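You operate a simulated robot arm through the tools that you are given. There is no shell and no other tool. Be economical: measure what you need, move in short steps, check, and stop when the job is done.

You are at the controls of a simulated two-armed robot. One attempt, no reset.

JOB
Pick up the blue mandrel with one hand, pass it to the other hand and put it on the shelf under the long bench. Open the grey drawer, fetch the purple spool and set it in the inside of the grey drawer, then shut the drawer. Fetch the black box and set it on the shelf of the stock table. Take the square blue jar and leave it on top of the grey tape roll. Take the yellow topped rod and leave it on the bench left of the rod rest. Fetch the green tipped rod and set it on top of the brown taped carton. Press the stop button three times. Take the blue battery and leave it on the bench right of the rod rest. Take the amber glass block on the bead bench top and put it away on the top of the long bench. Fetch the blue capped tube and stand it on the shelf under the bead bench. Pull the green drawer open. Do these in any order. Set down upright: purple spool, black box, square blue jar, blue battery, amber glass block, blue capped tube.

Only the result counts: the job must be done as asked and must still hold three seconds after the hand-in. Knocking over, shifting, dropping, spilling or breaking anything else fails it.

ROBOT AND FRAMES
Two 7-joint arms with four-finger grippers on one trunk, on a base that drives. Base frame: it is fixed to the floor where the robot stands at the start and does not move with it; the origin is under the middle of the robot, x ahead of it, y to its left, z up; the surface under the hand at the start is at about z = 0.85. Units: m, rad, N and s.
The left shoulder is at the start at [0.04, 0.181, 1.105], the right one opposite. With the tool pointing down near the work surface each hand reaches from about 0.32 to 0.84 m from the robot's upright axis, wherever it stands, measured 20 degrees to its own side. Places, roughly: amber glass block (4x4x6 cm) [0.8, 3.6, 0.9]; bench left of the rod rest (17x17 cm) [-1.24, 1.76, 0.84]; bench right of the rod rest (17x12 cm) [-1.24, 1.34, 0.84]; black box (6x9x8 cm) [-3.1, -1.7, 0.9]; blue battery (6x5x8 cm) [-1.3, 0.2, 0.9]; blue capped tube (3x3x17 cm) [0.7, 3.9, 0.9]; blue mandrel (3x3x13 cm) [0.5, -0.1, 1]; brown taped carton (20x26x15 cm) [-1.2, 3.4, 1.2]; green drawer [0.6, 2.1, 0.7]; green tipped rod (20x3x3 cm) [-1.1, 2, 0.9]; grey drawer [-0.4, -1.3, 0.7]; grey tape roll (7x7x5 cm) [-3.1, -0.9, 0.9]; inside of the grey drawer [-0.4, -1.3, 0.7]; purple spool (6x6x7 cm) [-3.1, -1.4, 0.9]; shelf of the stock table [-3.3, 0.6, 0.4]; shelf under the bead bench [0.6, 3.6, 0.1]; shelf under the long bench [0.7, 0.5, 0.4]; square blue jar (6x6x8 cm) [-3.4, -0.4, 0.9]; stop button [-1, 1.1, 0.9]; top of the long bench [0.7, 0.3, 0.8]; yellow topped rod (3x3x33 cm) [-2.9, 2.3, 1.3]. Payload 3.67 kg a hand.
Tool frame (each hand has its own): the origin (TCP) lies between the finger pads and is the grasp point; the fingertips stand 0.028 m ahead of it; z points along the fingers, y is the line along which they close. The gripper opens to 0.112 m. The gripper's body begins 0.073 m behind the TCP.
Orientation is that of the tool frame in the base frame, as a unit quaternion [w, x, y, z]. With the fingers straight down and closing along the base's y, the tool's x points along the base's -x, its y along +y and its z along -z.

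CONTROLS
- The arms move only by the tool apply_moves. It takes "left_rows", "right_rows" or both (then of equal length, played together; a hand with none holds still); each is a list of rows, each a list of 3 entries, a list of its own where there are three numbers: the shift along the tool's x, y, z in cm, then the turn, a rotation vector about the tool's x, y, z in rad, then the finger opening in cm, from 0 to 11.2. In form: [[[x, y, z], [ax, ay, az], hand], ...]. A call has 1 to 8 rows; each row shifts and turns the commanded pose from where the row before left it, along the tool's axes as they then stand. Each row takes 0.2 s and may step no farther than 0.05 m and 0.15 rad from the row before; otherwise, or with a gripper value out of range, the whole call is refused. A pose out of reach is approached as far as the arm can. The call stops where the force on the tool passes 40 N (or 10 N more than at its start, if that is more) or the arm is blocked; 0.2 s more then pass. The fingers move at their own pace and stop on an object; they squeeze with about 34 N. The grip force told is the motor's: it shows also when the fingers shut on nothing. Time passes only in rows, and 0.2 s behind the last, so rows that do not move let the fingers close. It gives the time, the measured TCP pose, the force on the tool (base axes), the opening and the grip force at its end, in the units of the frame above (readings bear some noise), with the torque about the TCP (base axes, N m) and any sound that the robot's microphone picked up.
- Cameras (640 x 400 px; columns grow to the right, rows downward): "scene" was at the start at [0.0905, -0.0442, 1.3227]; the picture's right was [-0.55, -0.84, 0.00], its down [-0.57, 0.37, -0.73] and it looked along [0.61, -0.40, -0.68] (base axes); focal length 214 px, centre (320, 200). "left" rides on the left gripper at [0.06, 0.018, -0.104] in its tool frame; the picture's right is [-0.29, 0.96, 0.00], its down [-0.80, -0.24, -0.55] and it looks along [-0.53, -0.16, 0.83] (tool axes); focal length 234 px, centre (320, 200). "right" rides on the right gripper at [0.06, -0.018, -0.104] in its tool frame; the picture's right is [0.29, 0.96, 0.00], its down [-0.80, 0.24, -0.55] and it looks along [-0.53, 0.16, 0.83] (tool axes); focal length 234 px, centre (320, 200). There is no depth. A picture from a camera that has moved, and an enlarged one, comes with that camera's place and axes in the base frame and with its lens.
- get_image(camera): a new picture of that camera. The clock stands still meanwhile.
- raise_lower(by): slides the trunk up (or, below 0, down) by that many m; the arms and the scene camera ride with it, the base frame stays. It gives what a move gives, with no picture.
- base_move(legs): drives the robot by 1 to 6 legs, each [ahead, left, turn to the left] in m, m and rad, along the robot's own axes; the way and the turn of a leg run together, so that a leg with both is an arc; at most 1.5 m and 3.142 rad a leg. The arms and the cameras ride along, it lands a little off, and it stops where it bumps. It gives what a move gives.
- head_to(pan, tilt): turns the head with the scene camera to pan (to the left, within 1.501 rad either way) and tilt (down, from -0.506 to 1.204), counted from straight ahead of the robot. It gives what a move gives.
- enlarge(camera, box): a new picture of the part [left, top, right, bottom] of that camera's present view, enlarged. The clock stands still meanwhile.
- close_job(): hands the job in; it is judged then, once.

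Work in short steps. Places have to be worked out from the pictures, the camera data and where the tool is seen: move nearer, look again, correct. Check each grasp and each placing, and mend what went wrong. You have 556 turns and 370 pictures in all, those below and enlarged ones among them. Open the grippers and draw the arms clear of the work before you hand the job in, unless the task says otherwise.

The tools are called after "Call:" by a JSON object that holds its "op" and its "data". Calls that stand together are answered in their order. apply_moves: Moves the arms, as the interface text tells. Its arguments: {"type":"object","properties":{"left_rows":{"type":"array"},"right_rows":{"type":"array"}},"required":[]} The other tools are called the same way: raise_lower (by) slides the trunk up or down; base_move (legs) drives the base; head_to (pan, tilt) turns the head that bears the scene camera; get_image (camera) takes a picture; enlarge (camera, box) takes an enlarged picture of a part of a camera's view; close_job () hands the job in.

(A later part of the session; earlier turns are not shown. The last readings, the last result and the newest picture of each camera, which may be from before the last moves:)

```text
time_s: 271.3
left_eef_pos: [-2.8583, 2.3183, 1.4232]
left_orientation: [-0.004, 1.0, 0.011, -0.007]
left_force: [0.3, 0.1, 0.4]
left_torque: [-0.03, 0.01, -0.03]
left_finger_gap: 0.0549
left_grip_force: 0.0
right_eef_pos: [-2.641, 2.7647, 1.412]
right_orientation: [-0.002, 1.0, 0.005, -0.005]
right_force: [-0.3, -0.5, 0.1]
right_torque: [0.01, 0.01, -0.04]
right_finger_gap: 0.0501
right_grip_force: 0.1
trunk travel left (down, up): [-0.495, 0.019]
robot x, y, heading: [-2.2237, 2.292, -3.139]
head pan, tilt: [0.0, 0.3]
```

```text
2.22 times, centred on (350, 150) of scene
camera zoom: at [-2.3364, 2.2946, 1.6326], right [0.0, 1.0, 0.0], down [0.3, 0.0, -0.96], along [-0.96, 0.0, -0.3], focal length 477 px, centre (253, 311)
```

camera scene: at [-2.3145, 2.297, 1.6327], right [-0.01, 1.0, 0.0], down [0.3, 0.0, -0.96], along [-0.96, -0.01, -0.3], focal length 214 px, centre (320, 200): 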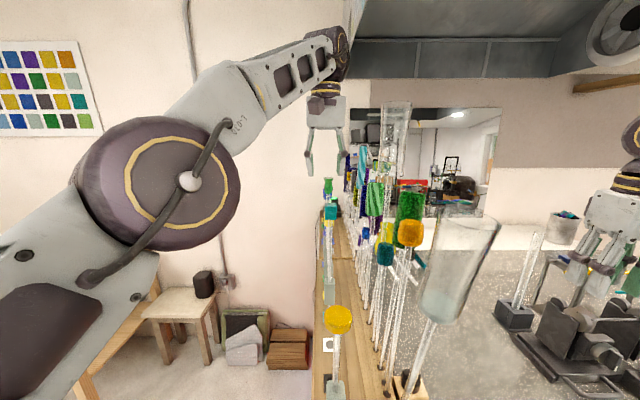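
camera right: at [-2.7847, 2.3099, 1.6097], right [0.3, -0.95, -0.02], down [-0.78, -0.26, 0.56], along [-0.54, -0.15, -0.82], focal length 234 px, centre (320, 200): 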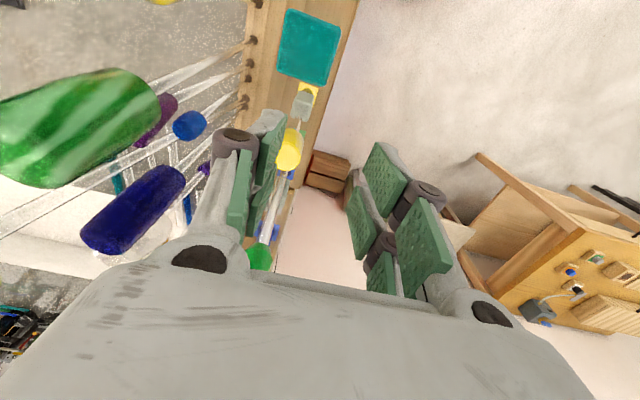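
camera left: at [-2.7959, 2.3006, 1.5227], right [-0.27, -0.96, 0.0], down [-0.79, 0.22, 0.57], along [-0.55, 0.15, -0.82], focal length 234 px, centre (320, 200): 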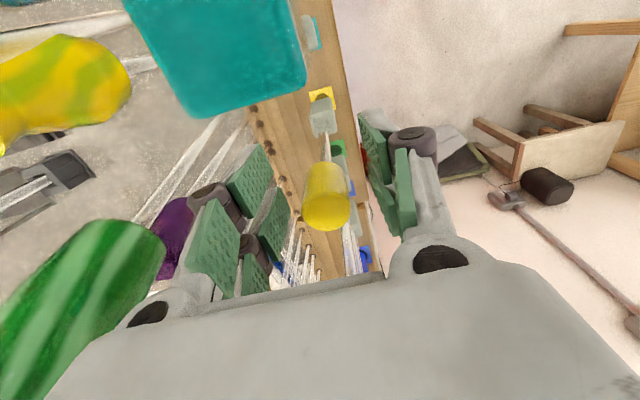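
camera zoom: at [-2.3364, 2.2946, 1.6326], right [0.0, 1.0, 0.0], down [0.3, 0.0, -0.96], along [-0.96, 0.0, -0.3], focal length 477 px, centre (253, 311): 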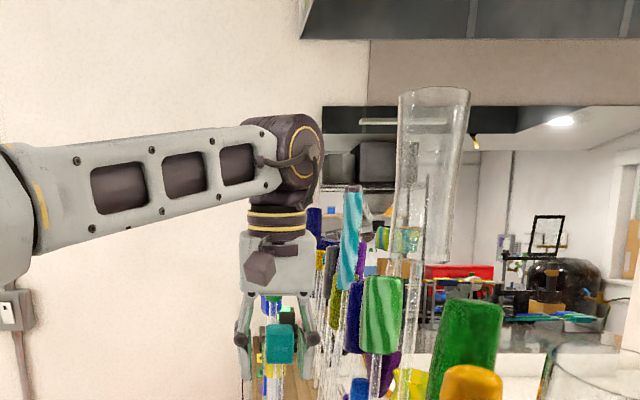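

The yellow block is between the fingers at the TCP. I close.

Call:
{"op": "apply_moves", "data": {"left_rows": [[[0, 0, 0], [0, 0, 0], 3], [[0, 0, 0], [0, 0, 0], 1], [[0, 0, 0], [0, 0, 0], 1]]}}

Call:
{"op": "apply_moves", "data": {"left_rows": [[[0, 0, -1], [0, 0, 0], 1], [[0, 0, -2], [0, 0, 0], 1], [[0, 0, -3], [0, 0, 0], 1], [[0, 0, -3], [0, 0, 0], 1], [[0, 0, 0], [0, 0, 0], 1]]}}

Call:
{"op": "get_image", "data": {"camera": "left"}}

Call:
{"op": "enlarge", "data": {"camera": "scene", "box": [260, 60, 420, 320]}}

```text
time_s: 272.1
left_eef_pos: [-2.8585, 2.3179, 1.4217]
left_orientation: [-0.003, 1.0, 0.011, -0.008]
left_force: [-0.4, -0.2, 0.8]
left_torque: [-0.01, -0.05, 0.02]
left_finger_gap: 0.0261
left_grip_force: 33.7
right_eef_pos: [-2.6393, 2.7642, 1.4118]
right_orientation: [-0.002, 1.0, 0.006, -0.004]
right_force: [0.7, -0.3, 0.8]
right_torque: [-0.04, -0.04, 0.06]
right_finger_gap: 0.0501
right_grip_force: 0.2
trunk travel left (down, up): [-0.495, 0.019]
robot x, y, heading: [-2.2187, 2.2941, -3.133]
head pan, tilt: [0.0, 0.3]
```

```text
time_s: 273.3
left_eef_pos: [-2.8588, 2.3149, 1.5133]
left_orientation: [-0.003, 1.0, 0.012, -0.007]
left_force: [0.1, 0.0, -1.5]
left_torque: [0.04, -0.05, 0.01]
left_finger_gap: 0.0259
left_grip_force: 34.0
right_eef_pos: [-2.6405, 2.7632, 1.4121]
right_orientation: [-0.002, 1.0, 0.006, -0.004]
right_force: [0.5, -0.4, 0.2]
right_torque: [-0.04, -0.02, -0.01]
right_finger_gap: 0.0499
right_grip_force: 0.1
trunk travel left (down, up): [-0.495, 0.019]
robot x, y, heading: [-2.2224, 2.2934, -3.137]
head pan, tilt: [0.0, 0.3]
```

```text
240 pictures are left
camera left: at [-2.7957, 2.2991, 1.6149], right [-0.27, -0.96, 0.0], down [-0.79, 0.22, 0.57], along [-0.55, 0.15, -0.82], focal length 234 px, centre (320, 200)
```

left: 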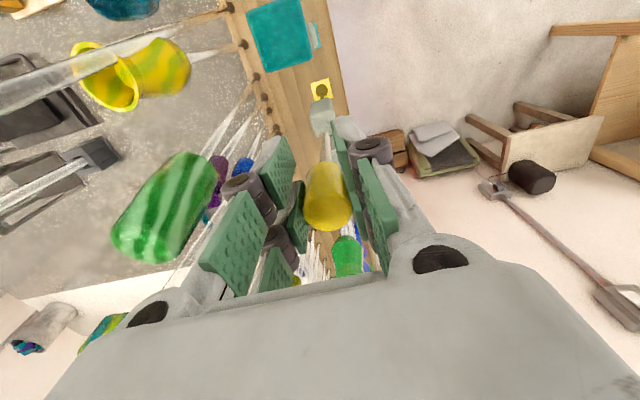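

```text
1.54 times, centred on (340, 190) of scene
camera zoom: at [-2.3368, 2.2939, 1.6326], right [0.0, 1.0, 0.0], down [0.3, 0.0, -0.96], along [-0.96, 0.0, -0.3], focal length 330 px, centre (289, 215)
```

zoom: 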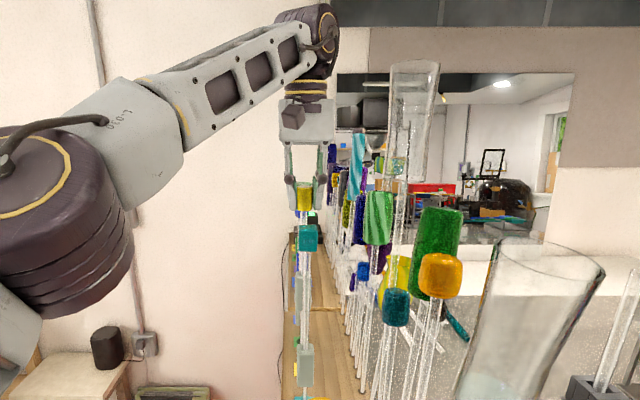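

Rod is out of its socket. I lift slightly more and move it sideways off the bench edge (−y), then back away.

Call:
{"op": "apply_moves", "data": {"left_rows": [[[0, 0, -2.5], [0, 0, 0], 1], [[0, 3, 0], [0, 0, 0], 1], [[0.5, 4, 0], [0, 0, 0], 1], [[1, 4, 0], [0, 0, 0], 1], [[1.5, 4, 0], [0, 0, 0], 1], [[2, 4, 0], [0, 0, 0], 1], [[2, 3, 0], [0, 0, 0], 1]]}}

Call:
{"op": "base_move", "data": {"legs": [[-0.35, 0, 0]]}}

Call:
{"op": "get_image", "data": {"camera": "scene"}}

```text
time_s: 274.9
left_eef_pos: [-2.7679, 2.1049, 1.5303]
left_orientation: [-0.003, 1.0, 0.011, -0.008]
left_force: [0.1, 0.7, -0.8]
left_torque: [0.02, -0.01, -0.01]
left_finger_gap: 0.0261
left_grip_force: 33.6
left hand out of reach, approached as far as the arm can: row 1
right_eef_pos: [-2.6383, 2.7627, 1.4121]
right_orientation: [-0.003, 1.0, 0.006, -0.004]
right_force: [0.8, -0.5, 0.4]
right_torque: [0.0, 0.01, 0.02]
right_finger_gap: 0.05
right_grip_force: 0.0
trunk travel left (down, up): [-0.495, 0.019]
robot x, y, heading: [-2.2233, 2.2884, -3.137]
head pan, tilt: [0.0, 0.3]
```

```text
time_s: 277.2
left_eef_pos: [-2.4185, 2.1056, 1.5278]
left_orientation: [-0.003, 1.0, 0.014, -0.006]
left_force: [0.3, 0.5, -1.3]
left_torque: [-0.02, -0.02, 0.01]
left_finger_gap: 0.0261
left_grip_force: 33.5
right_eef_pos: [-2.2938, 2.7641, 1.4102]
right_orientation: [-0.002, 1.0, 0.009, -0.003]
right_force: [-1.0, 0.8, -0.7]
right_torque: [0.0, -0.06, -0.01]
right_finger_gap: 0.0502
right_grip_force: 0.0
trunk travel left (down, up): [-0.495, 0.019]
robot x, y, heading: [-1.8721, 2.2953, -3.133]
head pan, tilt: [0.0, 0.3]
```

```text
238 pictures are left
camera scene: at [-1.9879, 2.2959, 1.6323], right [-0.01, 1.0, 0.0], down [0.3, 0.0, -0.95], along [-0.95, -0.01, -0.3], focal length 214 px, centre (320, 200)
```

scene: 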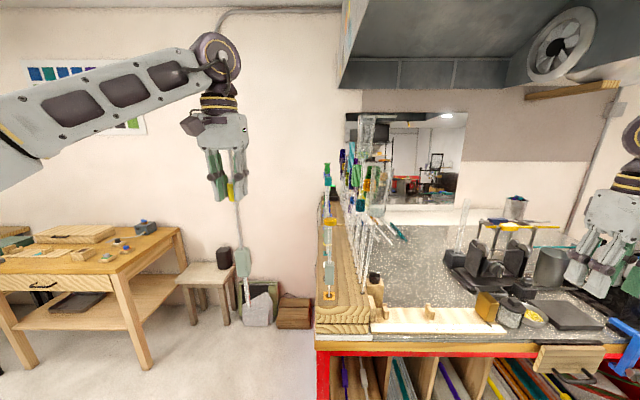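

Rod held firmly. I go to y≈1.75 in mid-aisle and turn around to face the bench.

Call:
{"op": "base_move", "data": {"legs": [[0.1, 0.5, 0], [0, 0, 3.13]]}}

Call:
{"op": "head_to", "data": {"pan": 0.1, "tilt": 0.6}}

Call:
{"op": "get_image", "data": {"camera": "scene"}}

```text
time_s: 288.7
left_eef_pos: [-1.4677, 2.0975, 1.5294]
left_orientation: [0.008, -0.108, 0.994, -0.003]
left_force: [-1.0, -0.5, -0.2]
left_torque: [-0.01, 0.03, 0.01]
left_finger_gap: 0.0257
left_grip_force: 34.5
right_eef_pos: [-1.4691, 1.4274, 1.4117]
right_orientation: [0.004, -0.103, 0.995, -0.001]
right_force: [0.8, 0.4, -0.3]
right_torque: [0.01, -0.03, -0.01]
right_finger_gap: 0.0501
right_grip_force: 0.1
trunk travel left (down, up): [-0.495, 0.019]
robot x, y, heading: [-1.9672, 1.8102, 0.195]
head pan, tilt: [0.0, 0.3]
```

```text
time_s: 289.5
left_eef_pos: [-1.4697, 2.098, 1.5295]
left_orientation: [0.007, -0.107, 0.994, -0.003]
left_force: [-0.1, 0.4, -1.1]
left_torque: [0.0, -0.01, 0.0]
left_finger_gap: 0.0258
left_grip_force: 34.0
right_eef_pos: [-1.4702, 1.4267, 1.4118]
right_orientation: [0.004, -0.102, 0.995, -0.001]
right_force: [-0.2, 0.7, 0.2]
right_torque: [-0.06, -0.01, 0.01]
right_finger_gap: 0.05
right_grip_force: 0.0
trunk travel left (down, up): [-0.495, 0.019]
robot x, y, heading: [-1.9727, 1.8091, 0.199]
head pan, tilt: [0.099, 0.6]
```

```text
237 pictures are left
camera scene: at [-1.8631, 1.8411, 1.6052], right [0.29, -0.96, 0.0], down [-0.54, -0.16, -0.83], along [0.79, 0.24, -0.56], focal length 214 px, centre (320, 200)
```

scene: 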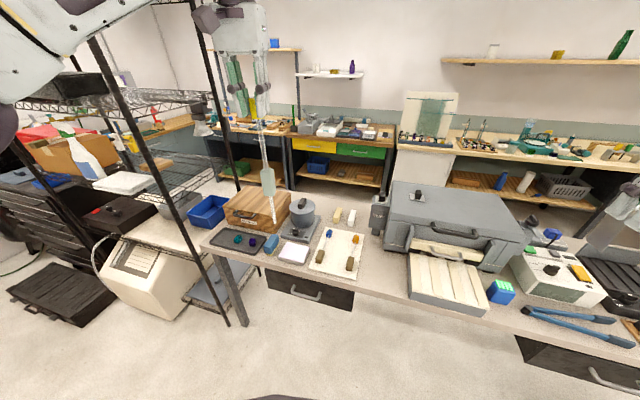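

I straighten the heading and shift right, then view again.

Call:
{"op": "base_move", "data": {"legs": [[0, 0, -0.198], [0, -0.2, 0]]}}

Call:
{"op": "get_image", "data": {"camera": "scene"}}

```text
time_s: 291.9
left_eef_pos: [-1.4215, 1.7969, 1.5293]
left_orientation: [0.007, -0.011, 1.0, -0.005]
left_force: [0.5, 1.2, -0.6]
left_torque: [-0.03, 0.06, 0.02]
left_finger_gap: 0.0258
left_grip_force: 34.3
right_eef_pos: [-1.5513, 1.1384, 1.4131]
right_orientation: [0.004, -0.005, 1.0, -0.004]
right_force: [0.9, 0.4, 0.7]
right_torque: [-0.03, 0.0, -0.02]
right_finger_gap: 0.0498
right_grip_force: 0.0
trunk travel left (down, up): [-0.495, 0.019]
robot x, y, heading: [-1.9684, 1.6024, -0.0]
head pan, tilt: [0.099, 0.6]
```

```text
236 pictures are left
camera scene: at [-1.8586, 1.6217, 1.6051], right [0.1, -0.99, 0.0], down [-0.56, -0.06, -0.82], along [0.82, 0.08, -0.57], focal length 214 px, centre (320, 200)
```

scene: 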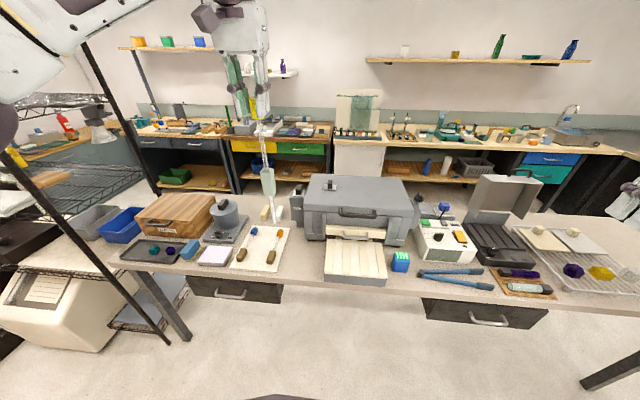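

Call:
{"op": "enlarge", "data": {"camera": "scene", "box": [220, 170, 420, 300]}}

```text
3.08 times, centred on (320, 235) of scene
camera zoom: at [-1.8586, 1.6217, 1.6051], right [0.1, -0.99, 0.0], down [-0.56, -0.06, -0.82], along [0.82, 0.08, -0.57], focal length 660 px, centre (320, 92)
```

zoom: 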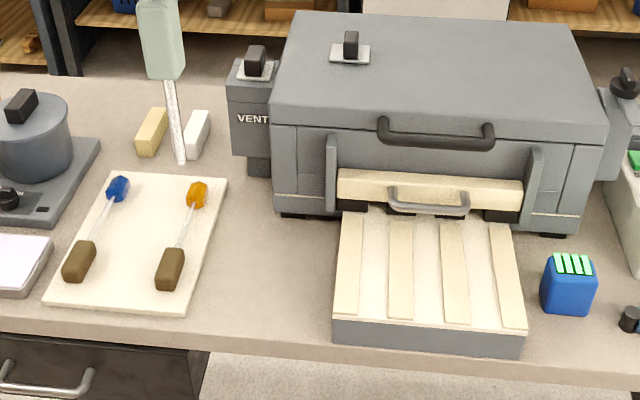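

Plan: lay the rod along x at y≈1.76→1.81 with the yellow end at the bench's front edge. I pitch the left hand to horizontal at height.

Call:
{"op": "apply_moves", "data": {"left_rows": [[[0, 0, 0], [0, -0.15, 0], 1], [[0, 0, 0], [0, -0.15, 0], 1], [[0, 0, 0], [0, -0.15, 0], 1], [[0, 0, 0], [0, -0.15, 0], 1], [[0, 0, 0], [0, -0.15, 0], 1], [[0, 0, 0], [0, -0.15, 0], 1]]}}

```text
time_s: 293.4
left_eef_pos: [-1.4215, 1.7934, 1.5293]
left_orientation: [0.441, -0.011, 0.897, 0.0]
left_force: [0.9, -0.1, -1.7]
left_torque: [0.02, 0.11, 0.01]
left_finger_gap: 0.0259
left_grip_force: 34.4
right_eef_pos: [-1.5525, 1.1351, 1.4103]
right_orientation: [0.004, -0.005, 1.0, -0.002]
right_force: [0.4, -0.5, 0.1]
right_torque: [0.02, -0.02, 0.01]
right_finger_gap: 0.05
right_grip_force: 0.1
trunk travel left (down, up): [-0.495, 0.019]
robot x, y, heading: [-1.9711, 1.6024, -0.0]
head pan, tilt: [0.099, 0.6]
```

Call:
{"op": "apply_moves", "data": {"left_rows": [[[0, 0, 0], [0, -0.15, 0], 1], [[0, 0, 0], [0, -0.15, 0], 1], [[0, 0, 0], [0, -0.15, 0], 1], [[0, 0, 0], [0, -0.15, 0], 1], [[0, 0, 0], [0, 0, 0], 1]]}}

Call:
{"op": "get_image", "data": {"camera": "scene"}}

```text
time_s: 294.6
left_eef_pos: [-1.4207, 1.7936, 1.5291]
left_orientation: [0.688, -0.01, 0.726, 0.004]
left_force: [-1.1, 0.2, -1.3]
left_torque: [-0.03, 0.17, -0.02]
left_finger_gap: 0.0259
left_grip_force: 34.1
right_eef_pos: [-1.5514, 1.1341, 1.411]
right_orientation: [0.004, -0.005, 1.0, -0.002]
right_force: [-0.4, 0.9, 0.7]
right_torque: [-0.02, 0.02, 0.01]
right_finger_gap: 0.0501
right_grip_force: 0.1
trunk travel left (down, up): [-0.495, 0.019]
robot x, y, heading: [-1.9675, 1.6051, 0.005]
head pan, tilt: [0.099, 0.6]
```

```text
234 pictures are left
camera scene: at [-1.8589, 1.6165, 1.6051], right [0.1, -0.99, 0.0], down [-0.56, -0.06, -0.82], along [0.82, 0.08, -0.57], focal length 214 px, centre (320, 200)
```

scene: 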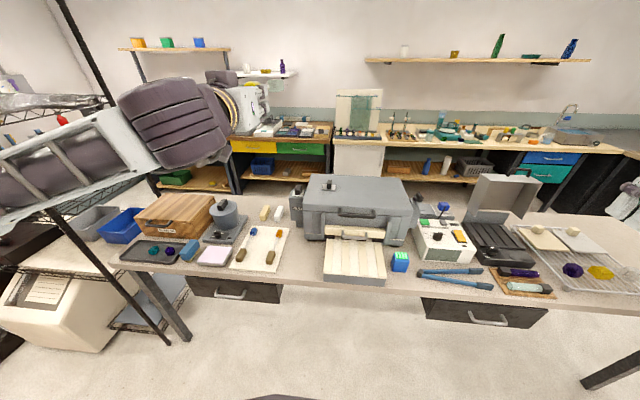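

Level now. I yaw it 0.15 rad and lower the trunk 0.3 m.

Call:
{"op": "apply_moves", "data": {"left_rows": [[[0, 0, 0], [-0.15, 0, 0], 1], [[0, -1.2, 0], [0, 0, 0], 1], [[0, -1.2, 0], [0, 0, 0], 1]]}}

Call:
{"op": "raise_lower", "data": {"by": -0.3}}

Call:
{"op": "get_image", "data": {"camera": "scene"}}

Call:
{"op": "get_image", "data": {"camera": "left"}}

```text
time_s: 295.4
left_eef_pos: [-1.4199, 1.7697, 1.5311]
left_orientation: [0.685, -0.062, 0.724, 0.059]
left_force: [0.3, -0.2, -1.3]
left_torque: [-0.03, 0.13, 0.03]
left_finger_gap: 0.0258
left_grip_force: 34.5
right_eef_pos: [-1.553, 1.1354, 1.4125]
right_orientation: [0.004, -0.005, 1.0, -0.002]
right_force: [-0.1, -0.3, -0.5]
right_torque: [-0.03, -0.03, 0.01]
right_finger_gap: 0.0498
right_grip_force: 0.0
trunk travel left (down, up): [-0.495, 0.019]
robot x, y, heading: [-1.969, 1.6058, 0.001]
head pan, tilt: [0.099, 0.6]
```

```text
time_s: 298.4
left_eef_pos: [-1.4186, 1.7688, 1.2305]
left_orientation: [0.684, -0.062, 0.725, 0.059]
left_force: [0.6, 0.1, -0.8]
left_torque: [-0.03, 0.16, -0.01]
left_finger_gap: 0.0257
left_grip_force: 34.2
right_eef_pos: [-1.5516, 1.1337, 1.1128]
right_orientation: [0.004, -0.006, 1.0, -0.001]
right_force: [-0.6, 0.1, -0.3]
right_torque: [0.02, 0.0, 0.02]
right_finger_gap: 0.0499
right_grip_force: 0.1
trunk travel left (down, up): [-0.195, 0.319]
robot x, y, heading: [-1.9683, 1.6054, -0.002]
head pan, tilt: [0.099, 0.6]
```

```text
233 pictures are left
camera scene: at [-1.8589, 1.6164, 1.3055], right [0.1, -0.99, 0.0], down [-0.56, -0.06, -0.82], along [0.82, 0.08, -0.57], focal length 214 px, centre (320, 200)
```

scene: 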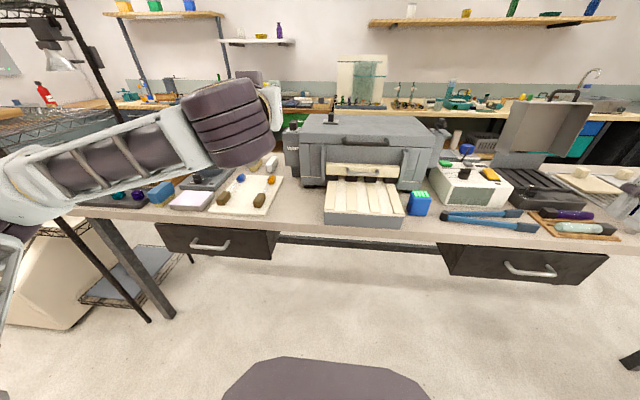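

```text
232 pictures are left
camera left: at [-1.5258, 1.7694, 1.1744], right [-0.15, 0.95, 0.29], down [-0.46, -0.32, 0.83], along [0.88, -0.01, 0.48], focal length 234 px, centre (320, 200)
```

left: 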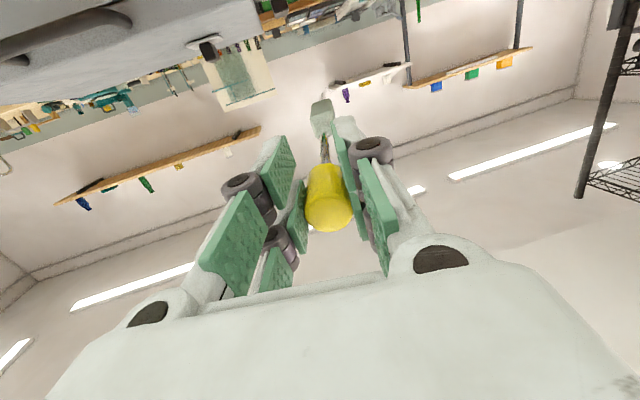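

I lower the trunk further and bring the hand down near the bench, watching clearance to the vent box.

Call:
{"op": "raise_lower", "data": {"by": -0.19}}

Call:
{"op": "apply_moves", "data": {"left_rows": [[[3, 0, 0.5], [0, 0, 0], 1], [[3, 0, 0.5], [0, 0, 0], 1], [[2.5, 0, 0.5], [0, 0, 0], 1], [[0, 0, 0], [0, 0, 0], 1]]}}

Call:
{"op": "get_image", "data": {"camera": "scene"}}

```text
time_s: 300.4
left_eef_pos: [-1.4178, 1.7696, 1.0386]
left_orientation: [0.684, -0.062, 0.724, 0.059]
left_force: [-0.4, -0.7, -1.1]
left_torque: [-0.01, 0.17, 0.0]
left_finger_gap: 0.0261
left_grip_force: 34.3
right_eef_pos: [-1.5517, 1.1348, 0.9215]
right_orientation: [0.005, -0.006, 1.0, -0.002]
right_force: [0.1, -0.1, 0.3]
right_torque: [-0.02, -0.01, -0.04]
right_finger_gap: 0.0499
right_grip_force: 0.0
trunk travel left (down, up): [-0.005, 0.509]
robot x, y, heading: [-1.9644, 1.6078, 0.004]
head pan, tilt: [0.099, 0.6]
```

```text
time_s: 301.4
left_eef_pos: [-1.41, 1.7698, 0.9503]
left_orientation: [0.683, -0.062, 0.725, 0.059]
left_force: [-0.8, -1.0, -1.0]
left_torque: [-0.02, 0.13, 0.02]
left_finger_gap: 0.0257
left_grip_force: 34.1
right_eef_pos: [-1.5519, 1.134, 0.9227]
right_orientation: [0.004, -0.005, 1.0, -0.002]
right_force: [0.0, 0.9, 0.1]
right_torque: [-0.02, 0.01, 0.01]
right_finger_gap: 0.0503
right_grip_force: 0.1
trunk travel left (down, up): [-0.005, 0.509]
robot x, y, heading: [-1.9665, 1.6066, -0.002]
head pan, tilt: [0.099, 0.6]
```

```text
231 pictures are left
camera scene: at [-1.8587, 1.6165, 1.1155], right [0.1, -0.99, 0.0], down [-0.56, -0.06, -0.82], along [0.82, 0.08, -0.57], focal length 214 px, centre (320, 200)
```

scene: 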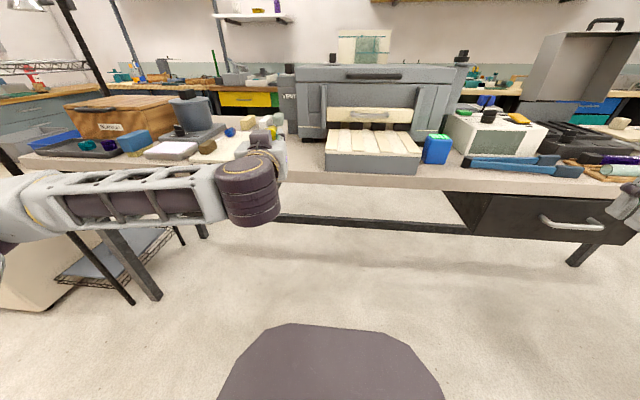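

Call:
{"op": "enlarge", "data": {"camera": "scene", "box": [190, 80, 340, 200]}}

Call:
{"op": "get_image", "data": {"camera": "left"}}

```text
3.33 times, centred on (265, 140) of scene
camera zoom: at [-1.8587, 1.6165, 1.1155], right [0.1, -0.99, 0.0], down [-0.56, -0.06, -0.82], along [0.82, 0.08, -0.57], focal length 715 px, centre (503, 400)
```

zoom: 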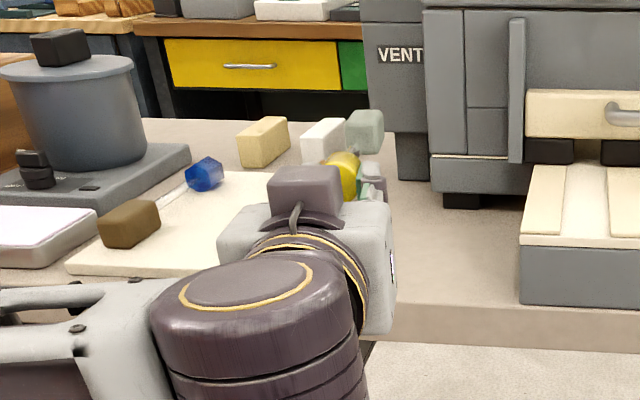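

```text
229 pictures are left
camera left: at [-1.5175, 1.7701, 0.8956], right [-0.15, 0.95, 0.29], down [-0.46, -0.32, 0.83], along [0.88, -0.01, 0.48], focal length 234 px, centre (320, 200)
```

left: 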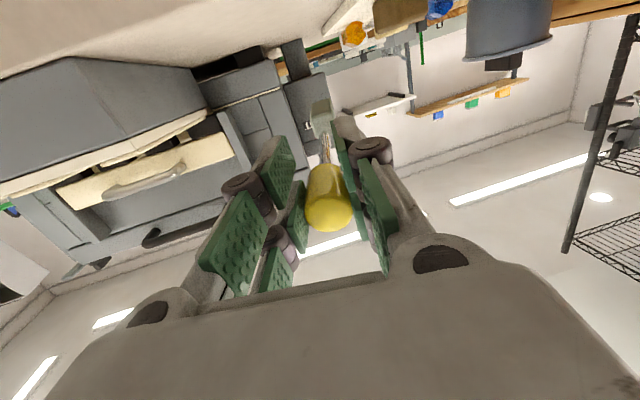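

Clear. I lower in steps until the rod touches the bench.

Call:
{"op": "apply_moves", "data": {"left_rows": [[[2.5, 0, 0.2], [0, 0, 0], 1], [[2.5, 0, 0.2], [0, 0, 0], 1], [[1, 0, 0.1], [0, 0, 0], 1], [[0.5, 0, 0], [0, 0, 0], 1], [[0, 0, 0], [0, 0, 0], 1]]}}

Call:
{"op": "enlarge", "data": {"camera": "scene", "box": [190, 80, 340, 200]}}

```text
time_s: 302.6
left_eef_pos: [-1.4073, 1.7721, 0.8879]
left_orientation: [0.683, -0.061, 0.725, 0.059]
left_force: [0.0, 0.4, -0.7]
left_torque: [-0.03, 0.15, 0.01]
left_finger_gap: 0.0257
left_grip_force: 33.8
right_eef_pos: [-1.5516, 1.134, 0.9213]
right_orientation: [0.004, -0.005, 1.0, -0.001]
right_force: [0.6, 0.8, 0.9]
right_torque: [-0.03, -0.03, 0.03]
right_finger_gap: 0.05
right_grip_force: 0.0
trunk travel left (down, up): [-0.005, 0.509]
robot x, y, heading: [-1.9649, 1.6051, -0.002]
head pan, tilt: [0.099, 0.6]
```

```text
3.33 times, centred on (265, 140) of scene
camera zoom: at [-1.8589, 1.6165, 1.1155], right [0.1, -0.99, 0.0], down [-0.56, -0.06, -0.82], along [0.82, 0.08, -0.57], focal length 715 px, centre (503, 400)
```

zoom: 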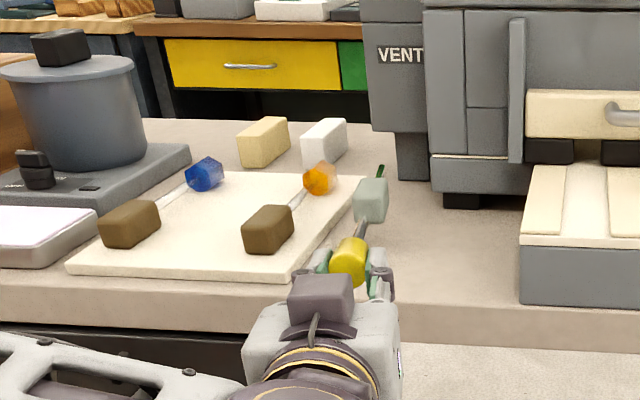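

Rod passes between the tray and the vent foot. I shift 1 cm right and lower to contact.

Call:
{"op": "apply_moves", "data": {"left_rows": [[[0.3, -1, 0], [0, 0, 0], 1], [[0.5, 0, 0], [0, 0, 0], 1], [[0.4, 0, 0], [0, 0, 0], 1], [[0.4, 0, 0], [0, 0, 0], 1], [[0, 0, 0], [0, 0, 0], 1]]}}

Call:
{"op": "enlarge", "data": {"camera": "scene", "box": [220, 100, 320, 190]}}

```text
time_s: 303.8
left_eef_pos: [-1.4069, 1.7599, 0.8731]
left_orientation: [0.684, -0.062, 0.724, 0.06]
left_force: [-0.3, 0.1, -1.1]
left_torque: [-0.05, 0.14, -0.01]
left_finger_gap: 0.0257
left_grip_force: 33.5
right_eef_pos: [-1.5521, 1.1356, 0.9227]
right_orientation: [0.004, -0.005, 1.0, -0.001]
right_force: [1.1, -1.1, -0.6]
right_torque: [0.01, 0.01, 0.02]
right_finger_gap: 0.05
right_grip_force: 0.0
trunk travel left (down, up): [-0.005, 0.509]
robot x, y, heading: [-1.9684, 1.6039, 0.001]
head pan, tilt: [0.099, 0.6]
```

```text
4.44 times, centred on (270, 145) of scene
camera zoom: at [-1.8589, 1.6164, 1.1155], right [0.1, -0.99, 0.0], down [-0.56, -0.06, -0.82], along [0.82, 0.08, -0.57], focal length 953 px, centre (542, 444)
```

zoom: 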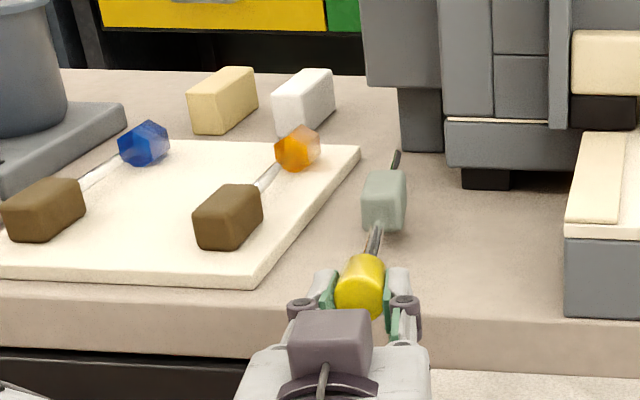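

Call:
{"op": "apply_moves", "data": {"left_rows": [[[0.3, 0, 0], [0, 0, 0], 1], [[0.3, 0, 0], [0, 0, 0], 1], [[0.3, 0, 0], [0, 0, 0], 1], [[0, 0, 0], [0, 0, 0], 1]]}}

Call:
{"op": "enlarge", "data": {"camera": "scene", "box": [220, 100, 320, 190]}}

```text
time_s: 304.8
left_eef_pos: [-1.4073, 1.7601, 0.8632]
left_orientation: [0.685, -0.061, 0.724, 0.059]
left_force: [-0.3, -1.3, 0.6]
left_torque: [-0.03, -0.26, 0.01]
left_finger_gap: 0.0259
left_grip_force: 34.1
right_eef_pos: [-1.5521, 1.1346, 0.9223]
right_orientation: [0.004, -0.005, 1.0, -0.001]
right_force: [-0.3, -0.1, 0.0]
right_torque: [0.03, 0.0, 0.03]
right_finger_gap: 0.0499
right_grip_force: 0.1
trunk travel left (down, up): [-0.005, 0.509]
robot x, y, heading: [-1.9679, 1.6062, 0.001]
head pan, tilt: [0.099, 0.6]
```

```text
4.44 times, centred on (270, 145) of scene
camera zoom: at [-1.8591, 1.6164, 1.1156], right [0.1, -0.99, 0.0], down [-0.56, -0.06, -0.83], along [0.82, 0.08, -0.56], focal length 953 px, centre (542, 444)
```

zoom: 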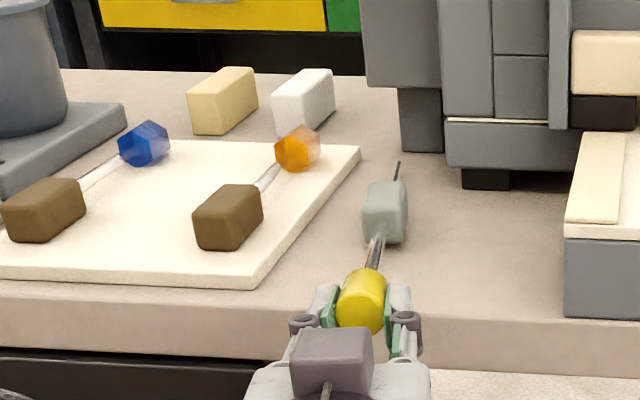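

The far end touches. The yellow end still overhangs the edge, so I lift 4 mm and push 3 cm farther in.

Call:
{"op": "apply_moves", "data": {"left_rows": [[[-0.5, 0, 0], [0, 0, 0], 1], [[0, -0.4, 1.5], [0, 0, 0], 1], [[0, -0.3, 1.5], [0, 0, 0], 1], [[0.3, 0, 0], [0, 0, 0], 1], [[0, 0, 0], [0, 0, 0], 1]]}}

Call:
{"op": "enlarge", "data": {"camera": "scene", "box": [220, 100, 320, 190]}}

```text
time_s: 306.0
left_eef_pos: [-1.3746, 1.7588, 0.8645]
left_orientation: [0.684, -0.061, 0.725, 0.059]
left_force: [1.5, -0.7, 1.1]
left_torque: [0.04, -0.29, -0.14]
left_finger_gap: 0.026
left_grip_force: 34.3
right_eef_pos: [-1.5524, 1.1341, 0.9221]
right_orientation: [0.004, -0.006, 1.0, -0.002]
right_force: [-0.4, 0.0, 0.2]
right_torque: [-0.01, -0.03, 0.01]
right_finger_gap: 0.05
right_grip_force: 0.1
trunk travel left (down, up): [-0.005, 0.509]
robot x, y, heading: [-1.9665, 1.6044, -0.001]
head pan, tilt: [0.099, 0.6]
```

```text
4.44 times, centred on (270, 145) of scene
camera zoom: at [-1.8589, 1.6163, 1.1155], right [0.1, -0.99, 0.0], down [-0.56, -0.06, -0.82], along [0.82, 0.08, -0.57], focal length 953 px, centre (542, 444)
```

zoom: 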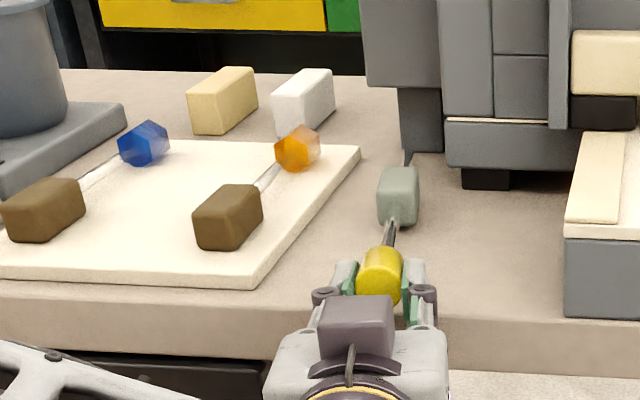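

Good. I lower the last millimetres, open, and withdraw straight back.

Call:
{"op": "apply_moves", "data": {"left_rows": [[[0.2, 0, 0], [0, 0, 0], 1], [[0, 0, 0], [0, 0, 0], 3], [[0, 0, 0], [0, 0, 0], 5], [[0, 0, 0], [0, 0, 0], 5]]}}

Call:
{"op": "apply_moves", "data": {"left_rows": [[[0, 0, -2], [0, 0, 0], 5], [[-0.3, 0, -3], [0, 0, 0], 5], [[-0.5, 0, -3], [0, 0, 0], 5]]}}

Call:
{"op": "enlarge", "data": {"camera": "scene", "box": [220, 100, 320, 190]}}

```text
time_s: 307.0
left_eef_pos: [-1.3764, 1.7596, 0.8622]
left_orientation: [0.683, -0.062, 0.725, 0.059]
left_force: [0.6, 0.2, -0.2]
left_torque: [-0.01, -0.03, 0.0]
left_finger_gap: 0.0502
left_grip_force: 0.1
right_eef_pos: [-1.5528, 1.1345, 0.922]
right_orientation: [0.004, -0.005, 1.0, -0.002]
right_force: [-0.6, -0.5, -0.1]
right_torque: [0.0, -0.01, 0.01]
right_finger_gap: 0.0497
right_grip_force: 0.2
trunk travel left (down, up): [-0.005, 0.509]
robot x, y, heading: [-1.9678, 1.6072, 0.003]
head pan, tilt: [0.099, 0.6]
```

```text
time_s: 307.8
left_eef_pos: [-1.456, 1.7448, 0.8734]
left_orientation: [0.683, -0.062, 0.725, 0.06]
left_force: [-0.5, -0.2, 0.5]
left_torque: [-0.01, -0.01, 0.02]
left_finger_gap: 0.05
left_grip_force: 0.1
right_eef_pos: [-1.5524, 1.1342, 0.9225]
right_orientation: [0.005, -0.004, 1.0, -0.002]
right_force: [-1.1, 0.4, 0.0]
right_torque: [0.0, -0.04, 0.03]
right_finger_gap: 0.0497
right_grip_force: 0.0
trunk travel left (down, up): [-0.005, 0.509]
robot x, y, heading: [-1.9683, 1.6073, 0.003]
head pan, tilt: [0.099, 0.6]
```

```text
4.44 times, centred on (270, 145) of scene
camera zoom: at [-1.8593, 1.6163, 1.1156], right [0.1, -0.99, 0.0], down [-0.56, -0.06, -0.83], along [0.82, 0.08, -0.56], focal length 953 px, centre (542, 444)
```

zoom: 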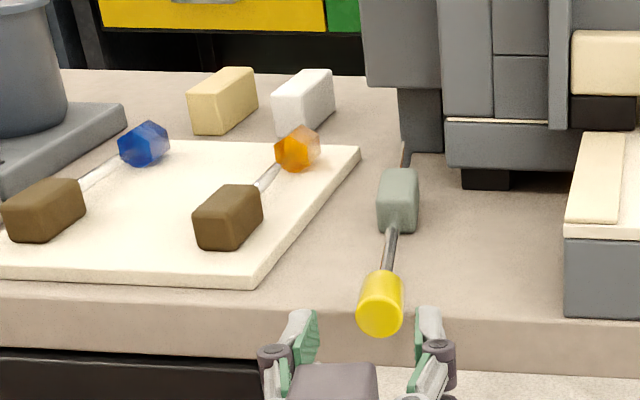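

The yellow-topped rod lies on the bench. I back off, raise the trunk, and restore the left hand to pointing down.

Call:
{"op": "base_move", "data": {"legs": [[-0.15, 0, 0]]}}

Call:
{"op": "raise_lower", "data": {"by": 0.22}}

Call:
{"op": "apply_moves", "data": {"left_rows": [[[0, 0, 0], [0.012, 0.137, 0.0125], 6], [[0, 0, 0], [0.012, 0.137, 0.0125], 6], [[0, 0, 0], [0.012, 0.137, 0.0125], 6], [[0, 0, 0], [0.012, 0.137, 0.0125], 6], [[0, 0, 0], [0.012, 0.137, 0.0125], 6], [[0, 0, 0], [0.012, 0.137, 0.0125], 6], [[0, 0, 0], [0.012, 0.137, 0.0125], 6], [[0, 0, 0], [0.012, 0.137, 0.0125], 6]]}}

Call:
{"op": "apply_moves", "data": {"left_rows": [[[0, 0, 0], [0.012, 0.137, 0.0125], 6], [[0, 0, 0], [0.012, 0.137, 0.0125], 6], [[0, 0, 0], [0.012, 0.137, 0.0125], 6]]}}

Call:
{"op": "apply_moves", "data": {"left_rows": [[[2, 1, -2], [0, 0, 0], 6], [[2, 1, -2], [0, 0, 0], 6], [[2, 1, -2], [0, 0, 0], 6]]}}

```text
time_s: 309.2
left_eef_pos: [-1.6045, 1.7439, 0.8745]
left_orientation: [0.685, -0.06, 0.724, 0.058]
left_force: [-0.4, -0.9, -0.7]
left_torque: [0.01, 0.01, -0.03]
left_finger_gap: 0.0501
left_grip_force: 0.0
right_eef_pos: [-1.702, 1.1328, 0.9214]
right_orientation: [0.006, -0.004, 1.0, -0.001]
right_force: [-0.3, 0.3, -0.3]
right_torque: [0.0, -0.03, -0.01]
right_finger_gap: 0.0498
right_grip_force: 0.1
trunk travel left (down, up): [-0.005, 0.509]
robot x, y, heading: [-2.1134, 1.6041, 0.0]
head pan, tilt: [0.099, 0.6]
```

```text
time_s: 311.6
left_eef_pos: [-1.6045, 1.7434, 1.0938]
left_orientation: [0.684, -0.06, 0.724, 0.058]
left_force: [-0.4, 0.2, 0.4]
left_torque: [-0.02, 0.0, -0.03]
left_finger_gap: 0.0497
left_grip_force: 0.1
right_eef_pos: [-1.7004, 1.1331, 1.1412]
right_orientation: [0.004, -0.005, 1.0, -0.002]
right_force: [0.7, -0.6, -0.3]
right_torque: [-0.01, -0.03, -0.01]
right_finger_gap: 0.05
right_grip_force: 0.1
trunk travel left (down, up): [-0.225, 0.289]
robot x, y, heading: [-2.1183, 1.6098, 0.002]
head pan, tilt: [0.099, 0.6]
```

```text
time_s: 313.4
left_eef_pos: [-1.6024, 1.7424, 1.0935]
left_orientation: [0.203, -0.016, 0.979, 0.017]
left_force: [0.1, -0.4, 0.2]
left_torque: [-0.01, 0.02, -0.01]
left_finger_gap: 0.0602
left_grip_force: 0.0
right_eef_pos: [-1.6999, 1.1341, 1.1418]
right_orientation: [0.004, -0.004, 1.0, -0.001]
right_force: [0.2, 0.4, 0.5]
right_torque: [0.05, -0.01, 0.0]
right_finger_gap: 0.0501
right_grip_force: 0.0
trunk travel left (down, up): [-0.225, 0.289]
robot x, y, heading: [-2.117, 1.6063, 0.001]
head pan, tilt: [0.099, 0.6]
```

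```text
time_s: 314.1
left_eef_pos: [-1.6025, 1.7435, 1.0928]
left_orientation: [0.0, 0.002, 1.0, 0.0]
left_force: [0.1, -0.5, -0.7]
left_torque: [-0.02, 0.0, 0.01]
left_finger_gap: 0.0601
left_grip_force: 0.0
right_eef_pos: [-1.7003, 1.1332, 1.1422]
right_orientation: [0.004, -0.004, 1.0, -0.003]
right_force: [0.2, 0.3, 0.3]
right_torque: [-0.03, 0.03, 0.0]
right_finger_gap: 0.0499
right_grip_force: 0.1
trunk travel left (down, up): [-0.225, 0.289]
robot x, y, heading: [-2.1183, 1.6058, 0.006]
head pan, tilt: [0.099, 0.6]
```

```text
time_s: 314.9
left_eef_pos: [-1.6641, 1.7732, 1.1574]
left_orientation: [0.001, 0.002, 1.0, 0.0]
left_force: [-0.8, -0.4, -0.6]
left_torque: [0.02, 0.01, -0.01]
left_finger_gap: 0.0602
left_grip_force: 0.1
right_eef_pos: [-1.7032, 1.1333, 1.1431]
right_orientation: [0.006, -0.005, 1.0, -0.003]
right_force: [-0.9, 0.3, -0.1]
right_torque: [0.01, -0.04, 0.01]
right_finger_gap: 0.0498
right_grip_force: 0.0
trunk travel left (down, up): [-0.225, 0.289]
robot x, y, heading: [-2.1203, 1.6051, 0.003]
head pan, tilt: [0.099, 0.6]
```

Now I drive down the aisle to the far-side tables and turn to face −x.

Call:
{"op": "base_move", "data": {"legs": [[0, -1.4, 0], [0, -0.5, 0], [0, 0, 3.13], [0, 0.3, 0]]}}

Call:
{"op": "head_to", "data": {"pan": 0.2, "tilt": 0.6}}

Call:
{"op": "get_image", "data": {"camera": "scene"}}

```text
time_s: 334.5
left_eef_pos: [-2.5567, -0.7632, 1.1558]
left_orientation: [0.0, 1.0, -0.017, -0.001]
left_force: [-0.6, -0.2, 0.0]
left_torque: [0.02, -0.03, 0.02]
left_finger_gap: 0.0602
left_grip_force: 0.1
right_eef_pos: [-2.5012, -0.1266, 1.1425]
right_orientation: [-0.002, 1.0, -0.01, -0.005]
right_force: [0.2, -0.6, -0.2]
right_torque: [-0.01, -0.01, -0.03]
right_finger_gap: 0.0498
right_grip_force: 0.0
trunk travel left (down, up): [-0.225, 0.289]
robot x, y, heading: [-2.0989, -0.6096, 3.111]
head pan, tilt: [0.099, 0.6]
```

```text
time_s: 335.2
left_eef_pos: [-2.557, -0.765, 1.1573]
left_orientation: [0.0, 1.0, -0.017, -0.001]
left_force: [-0.8, 0.7, -0.4]
left_torque: [0.02, -0.01, 0.0]
left_finger_gap: 0.06
left_grip_force: 0.1
right_eef_pos: [-2.5004, -0.1248, 1.143]
right_orientation: [-0.002, 1.0, -0.01, -0.004]
right_force: [0.3, -0.3, 0.5]
right_torque: [0.05, -0.01, 0.0]
right_finger_gap: 0.0499
right_grip_force: 0.1
trunk travel left (down, up): [-0.225, 0.289]
robot x, y, heading: [-2.1008, -0.6098, 3.11]
head pan, tilt: [0.201, 0.6]
```

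```text
223 pictures are left
camera scene: at [-2.2063, -0.6231, 1.3354], right [-0.17, 0.99, 0.0], down [0.56, 0.1, -0.82], along [-0.81, -0.14, -0.57], focal length 214 px, centre (320, 200)
```

scene: 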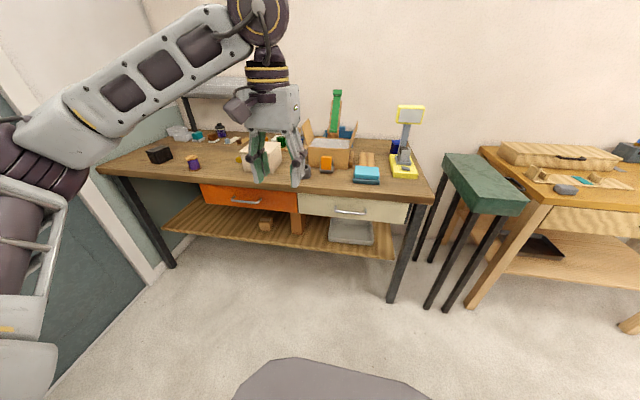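

I see the black box, purple spool, and a dark-blue jar behind the yellow machine. I move closer for a better look.

Call:
{"op": "apply_moves", "data": {"left_rows": [[[1, 3, -2], [0, 0, 0], 6], [[1, 3, -2], [0, 0, 0], 6], [[1, 3, -2], [0, 0, 0], 6]]}}

Call:
{"op": "base_move", "data": {"legs": [[0.25, 0, 0.03]]}}

Call:
{"op": "head_to", "data": {"pan": 0.0, "tilt": 0.6}}

Call:
{"op": "get_image", "data": {"camera": "scene"}}

```text
time_s: 336.0
left_eef_pos: [-2.529, -0.8555, 1.2184]
left_orientation: [0.0, 1.0, -0.017, -0.002]
left_force: [0.6, 0.2, -0.1]
left_torque: [0.02, 0.04, -0.01]
left_finger_gap: 0.0601
left_grip_force: 0.1
right_eef_pos: [-2.4982, -0.1265, 1.143]
right_orientation: [-0.002, 1.0, -0.011, -0.006]
right_force: [-0.4, -0.8, 0.1]
right_torque: [0.0, 0.05, 0.03]
right_finger_gap: 0.05
right_grip_force: 0.0
trunk travel left (down, up): [-0.225, 0.289]
robot x, y, heading: [-2.0998, -0.6059, 3.106]
head pan, tilt: [0.201, 0.6]
```

```text
time_s: 337.9
left_eef_pos: [-2.7761, -0.8632, 1.2185]
left_orientation: [0.0, 1.0, -0.002, 0.0]
left_force: [1.0, -0.7, 0.2]
left_torque: [0.01, -0.06, -0.01]
left_finger_gap: 0.0601
left_grip_force: 0.0
right_eef_pos: [-2.7683, -0.1347, 1.142]
right_orientation: [-0.001, 1.0, 0.005, -0.004]
right_force: [-1.0, 0.0, 1.1]
right_torque: [-0.01, -0.04, 0.01]
right_finger_gap: 0.0499
right_grip_force: 0.0
trunk travel left (down, up): [-0.225, 0.289]
robot x, y, heading: [-2.355, -0.6061, -3.139]
head pan, tilt: [0.201, 0.6]
```

```text
time_s: 338.6
left_eef_pos: [-2.7759, -0.8634, 1.2177]
left_orientation: [0.001, 1.0, -0.002, -0.001]
left_force: [0.6, 0.0, 0.8]
left_torque: [0.0, 0.01, 0.04]
left_finger_gap: 0.0599
left_grip_force: 0.0
right_eef_pos: [-2.7687, -0.1354, 1.1418]
right_orientation: [-0.001, 1.0, 0.005, -0.005]
right_force: [0.5, 0.2, 0.4]
right_torque: [-0.01, 0.01, -0.03]
right_finger_gap: 0.0498
right_grip_force: 0.0
trunk travel left (down, up): [-0.225, 0.289]
robot x, y, heading: [-2.3504, -0.6081, -3.14]
head pan, tilt: [0.0, 0.6]
```

```text
222 pictures are left
camera scene: at [-2.4603, -0.6052, 1.3354], right [0.0, 1.0, 0.0], down [0.57, 0.0, -0.82], along [-0.82, 0.0, -0.57], focal length 214 px, centre (320, 200)
```

scene: 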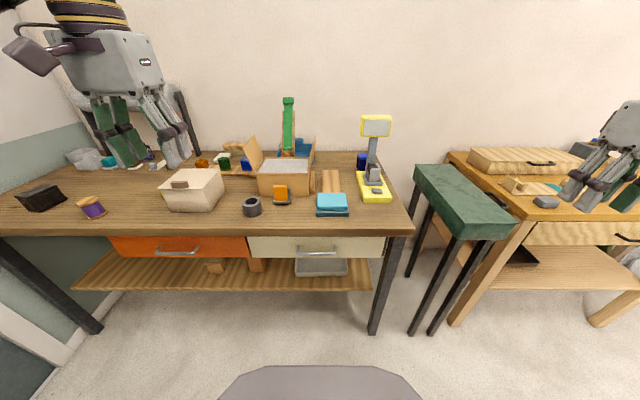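

Call:
{"op": "enlarge", "data": {"camera": "scene", "box": [220, 130, 420, 250]}}

```text
3.20 times, centred on (320, 190) of scene
camera zoom: at [-2.4603, -0.6052, 1.3354], right [0.0, 1.0, 0.0], down [0.57, 0.0, -0.82], along [-0.82, 0.0, -0.57], focal length 686 px, centre (320, 232)
```

zoom: 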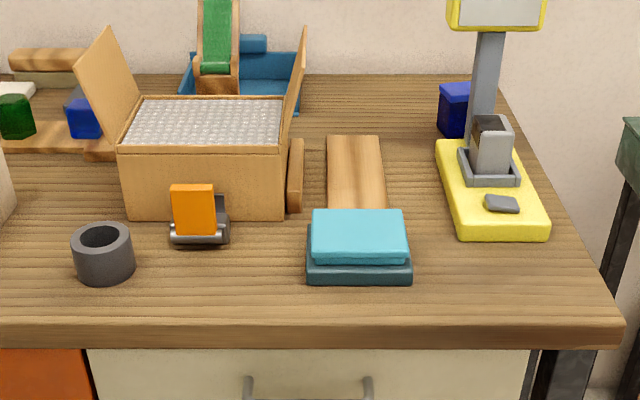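

Jar is at about (-3.445,-0.396), right behind the yellow machine; tape roll at about (-3.085,-0.845). I orient the left hand to come in from the side: turn −90° about its axis, then tilt 0.75 rad.

Call:
{"op": "apply_moves", "data": {"left_rows": [[[0, 0, 0], [0, 0, -0.145], 8], [[0, 0, 0], [0, 0, -0.145], 8], [[0, 0, 0], [0, 0, -0.145], 8], [[0, 0, 0], [0, 0, -0.145], 8], [[0, 0, 0], [0, 0, -0.145], 8], [[0, 0, 0], [0, 0, -0.145], 8], [[0, 0, 0], [0, 0, -0.145], 8], [[0, 0, 0], [0, 0, -0.145], 8]]}}

Call:
{"op": "apply_moves", "data": {"left_rows": [[[0, 0, 0], [0, 0, -0.145], 8], [[0, 0, 0], [0, 0, -0.145], 8], [[0, 0, 0], [0, 0, -0.12], 8], [[0, 0, 0], [0, 0.15, 0], 8], [[0, 0, 0], [0, 0.15, 0], 8], [[0, 0, 0], [0, 0.15, 0], 8], [[0, 0, 0], [0, 0.15, 0], 8], [[0, 0, 0], [0, 0.15, 0], 8]]}}

Call:
{"op": "base_move", "data": {"legs": [[0.3, -0.15, 0]]}}

Call:
{"op": "get_image", "data": {"camera": "scene"}}

```text
time_s: 340.4
left_eef_pos: [-2.7747, -0.8647, 1.2168]
left_orientation: [-0.001, 0.837, 0.548, -0.002]
left_force: [0.5, -0.1, 0.8]
left_torque: [0.04, -0.04, 0.01]
left_finger_gap: 0.08
left_grip_force: 0.0
right_eef_pos: [-2.7674, -0.1353, 1.1419]
right_orientation: [-0.002, 1.0, 0.005, -0.004]
right_force: [-0.6, 0.7, -0.6]
right_torque: [0.01, 0.03, -0.03]
right_finger_gap: 0.0499
right_grip_force: 0.0
trunk travel left (down, up): [-0.225, 0.289]
robot x, y, heading: [-2.3525, -0.6059, -3.141]
head pan, tilt: [0.0, 0.6]
```

```text
time_s: 342.2
left_eef_pos: [-2.7769, -0.8642, 1.2165]
left_orientation: [-0.261, 0.659, 0.656, 0.26]
left_force: [-0.3, -0.4, -0.8]
left_torque: [0.02, -0.01, 0.03]
left_finger_gap: 0.08
left_grip_force: 0.1
right_eef_pos: [-2.7676, -0.1357, 1.1415]
right_orientation: [-0.002, 1.0, 0.006, -0.004]
right_force: [-0.1, 0.5, 0.3]
right_torque: [0.02, 0.0, 0.01]
right_finger_gap: 0.05
right_grip_force: 0.0
trunk travel left (down, up): [-0.225, 0.289]
robot x, y, heading: [-2.3546, -0.6034, -3.138]
head pan, tilt: [0.0, 0.6]
```

```text
time_s: 344.4
left_eef_pos: [-3.0785, -0.7221, 1.2154]
left_orientation: [-0.26, 0.658, 0.659, 0.258]
left_force: [0.0, 0.2, -0.6]
left_torque: [0.0, 0.0, -0.01]
left_finger_gap: 0.08
left_grip_force: 0.1
right_eef_pos: [-3.0731, 0.0087, 1.1421]
right_orientation: [-0.002, 1.0, 0.008, -0.003]
right_force: [0.2, -0.2, -0.1]
right_torque: [-0.03, -0.03, 0.05]
right_finger_gap: 0.0501
right_grip_force: 0.1
trunk travel left (down, up): [-0.225, 0.289]
robot x, y, heading: [-2.6536, -0.4609, -3.132]
head pan, tilt: [0.0, 0.6]
```

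```text
220 pictures are left
camera scene: at [-2.7632, -0.4603, 1.3354], right [-0.01, 1.0, 0.0], down [0.57, 0.0, -0.82], along [-0.82, -0.01, -0.57], focal length 214 px, centre (320, 200)
```

scene: 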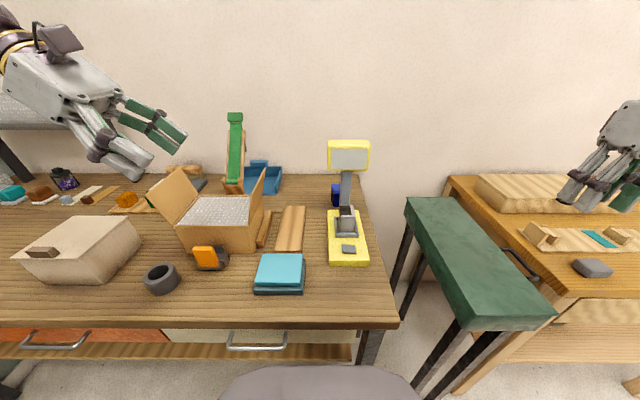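

Call:
{"op": "enlarge", "data": {"camera": "scene", "box": [290, 130, 400, 280]}}

Call:
{"op": "get_image", "data": {"camera": "left"}}

```text
2.67 times, centred on (345, 205) of scene
camera zoom: at [-2.7632, -0.4603, 1.3354], right [-0.01, 1.0, 0.0], down [0.57, 0.0, -0.82], along [-0.82, -0.01, -0.57], focal length 572 px, centre (253, 187)
```

zoom: 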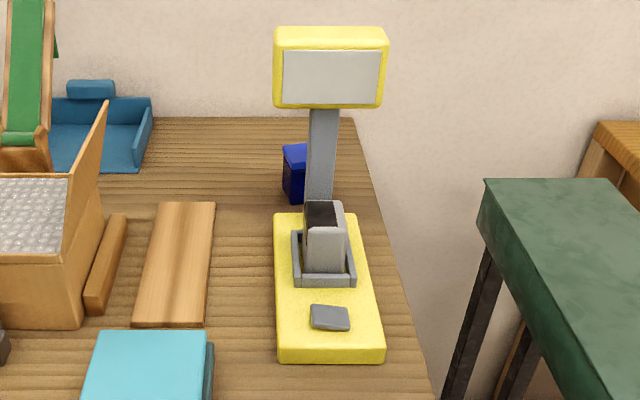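

```text
218 pictures are left
camera left: at [-3.0588, -0.7474, 1.3323], right [0.96, -0.21, -0.2], down [-0.24, -0.96, -0.14], along [-0.16, 0.18, -0.97], focal length 234 px, centre (320, 200)
```

left: 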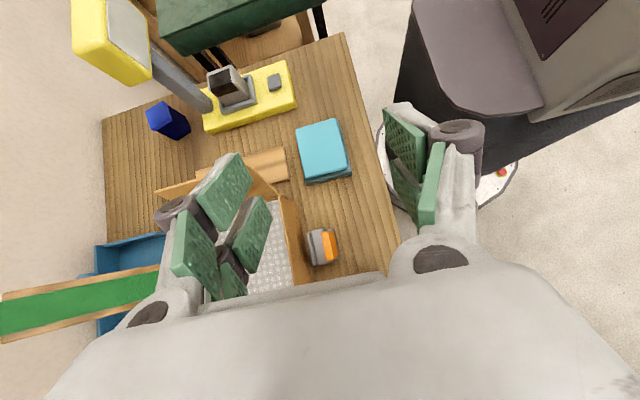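

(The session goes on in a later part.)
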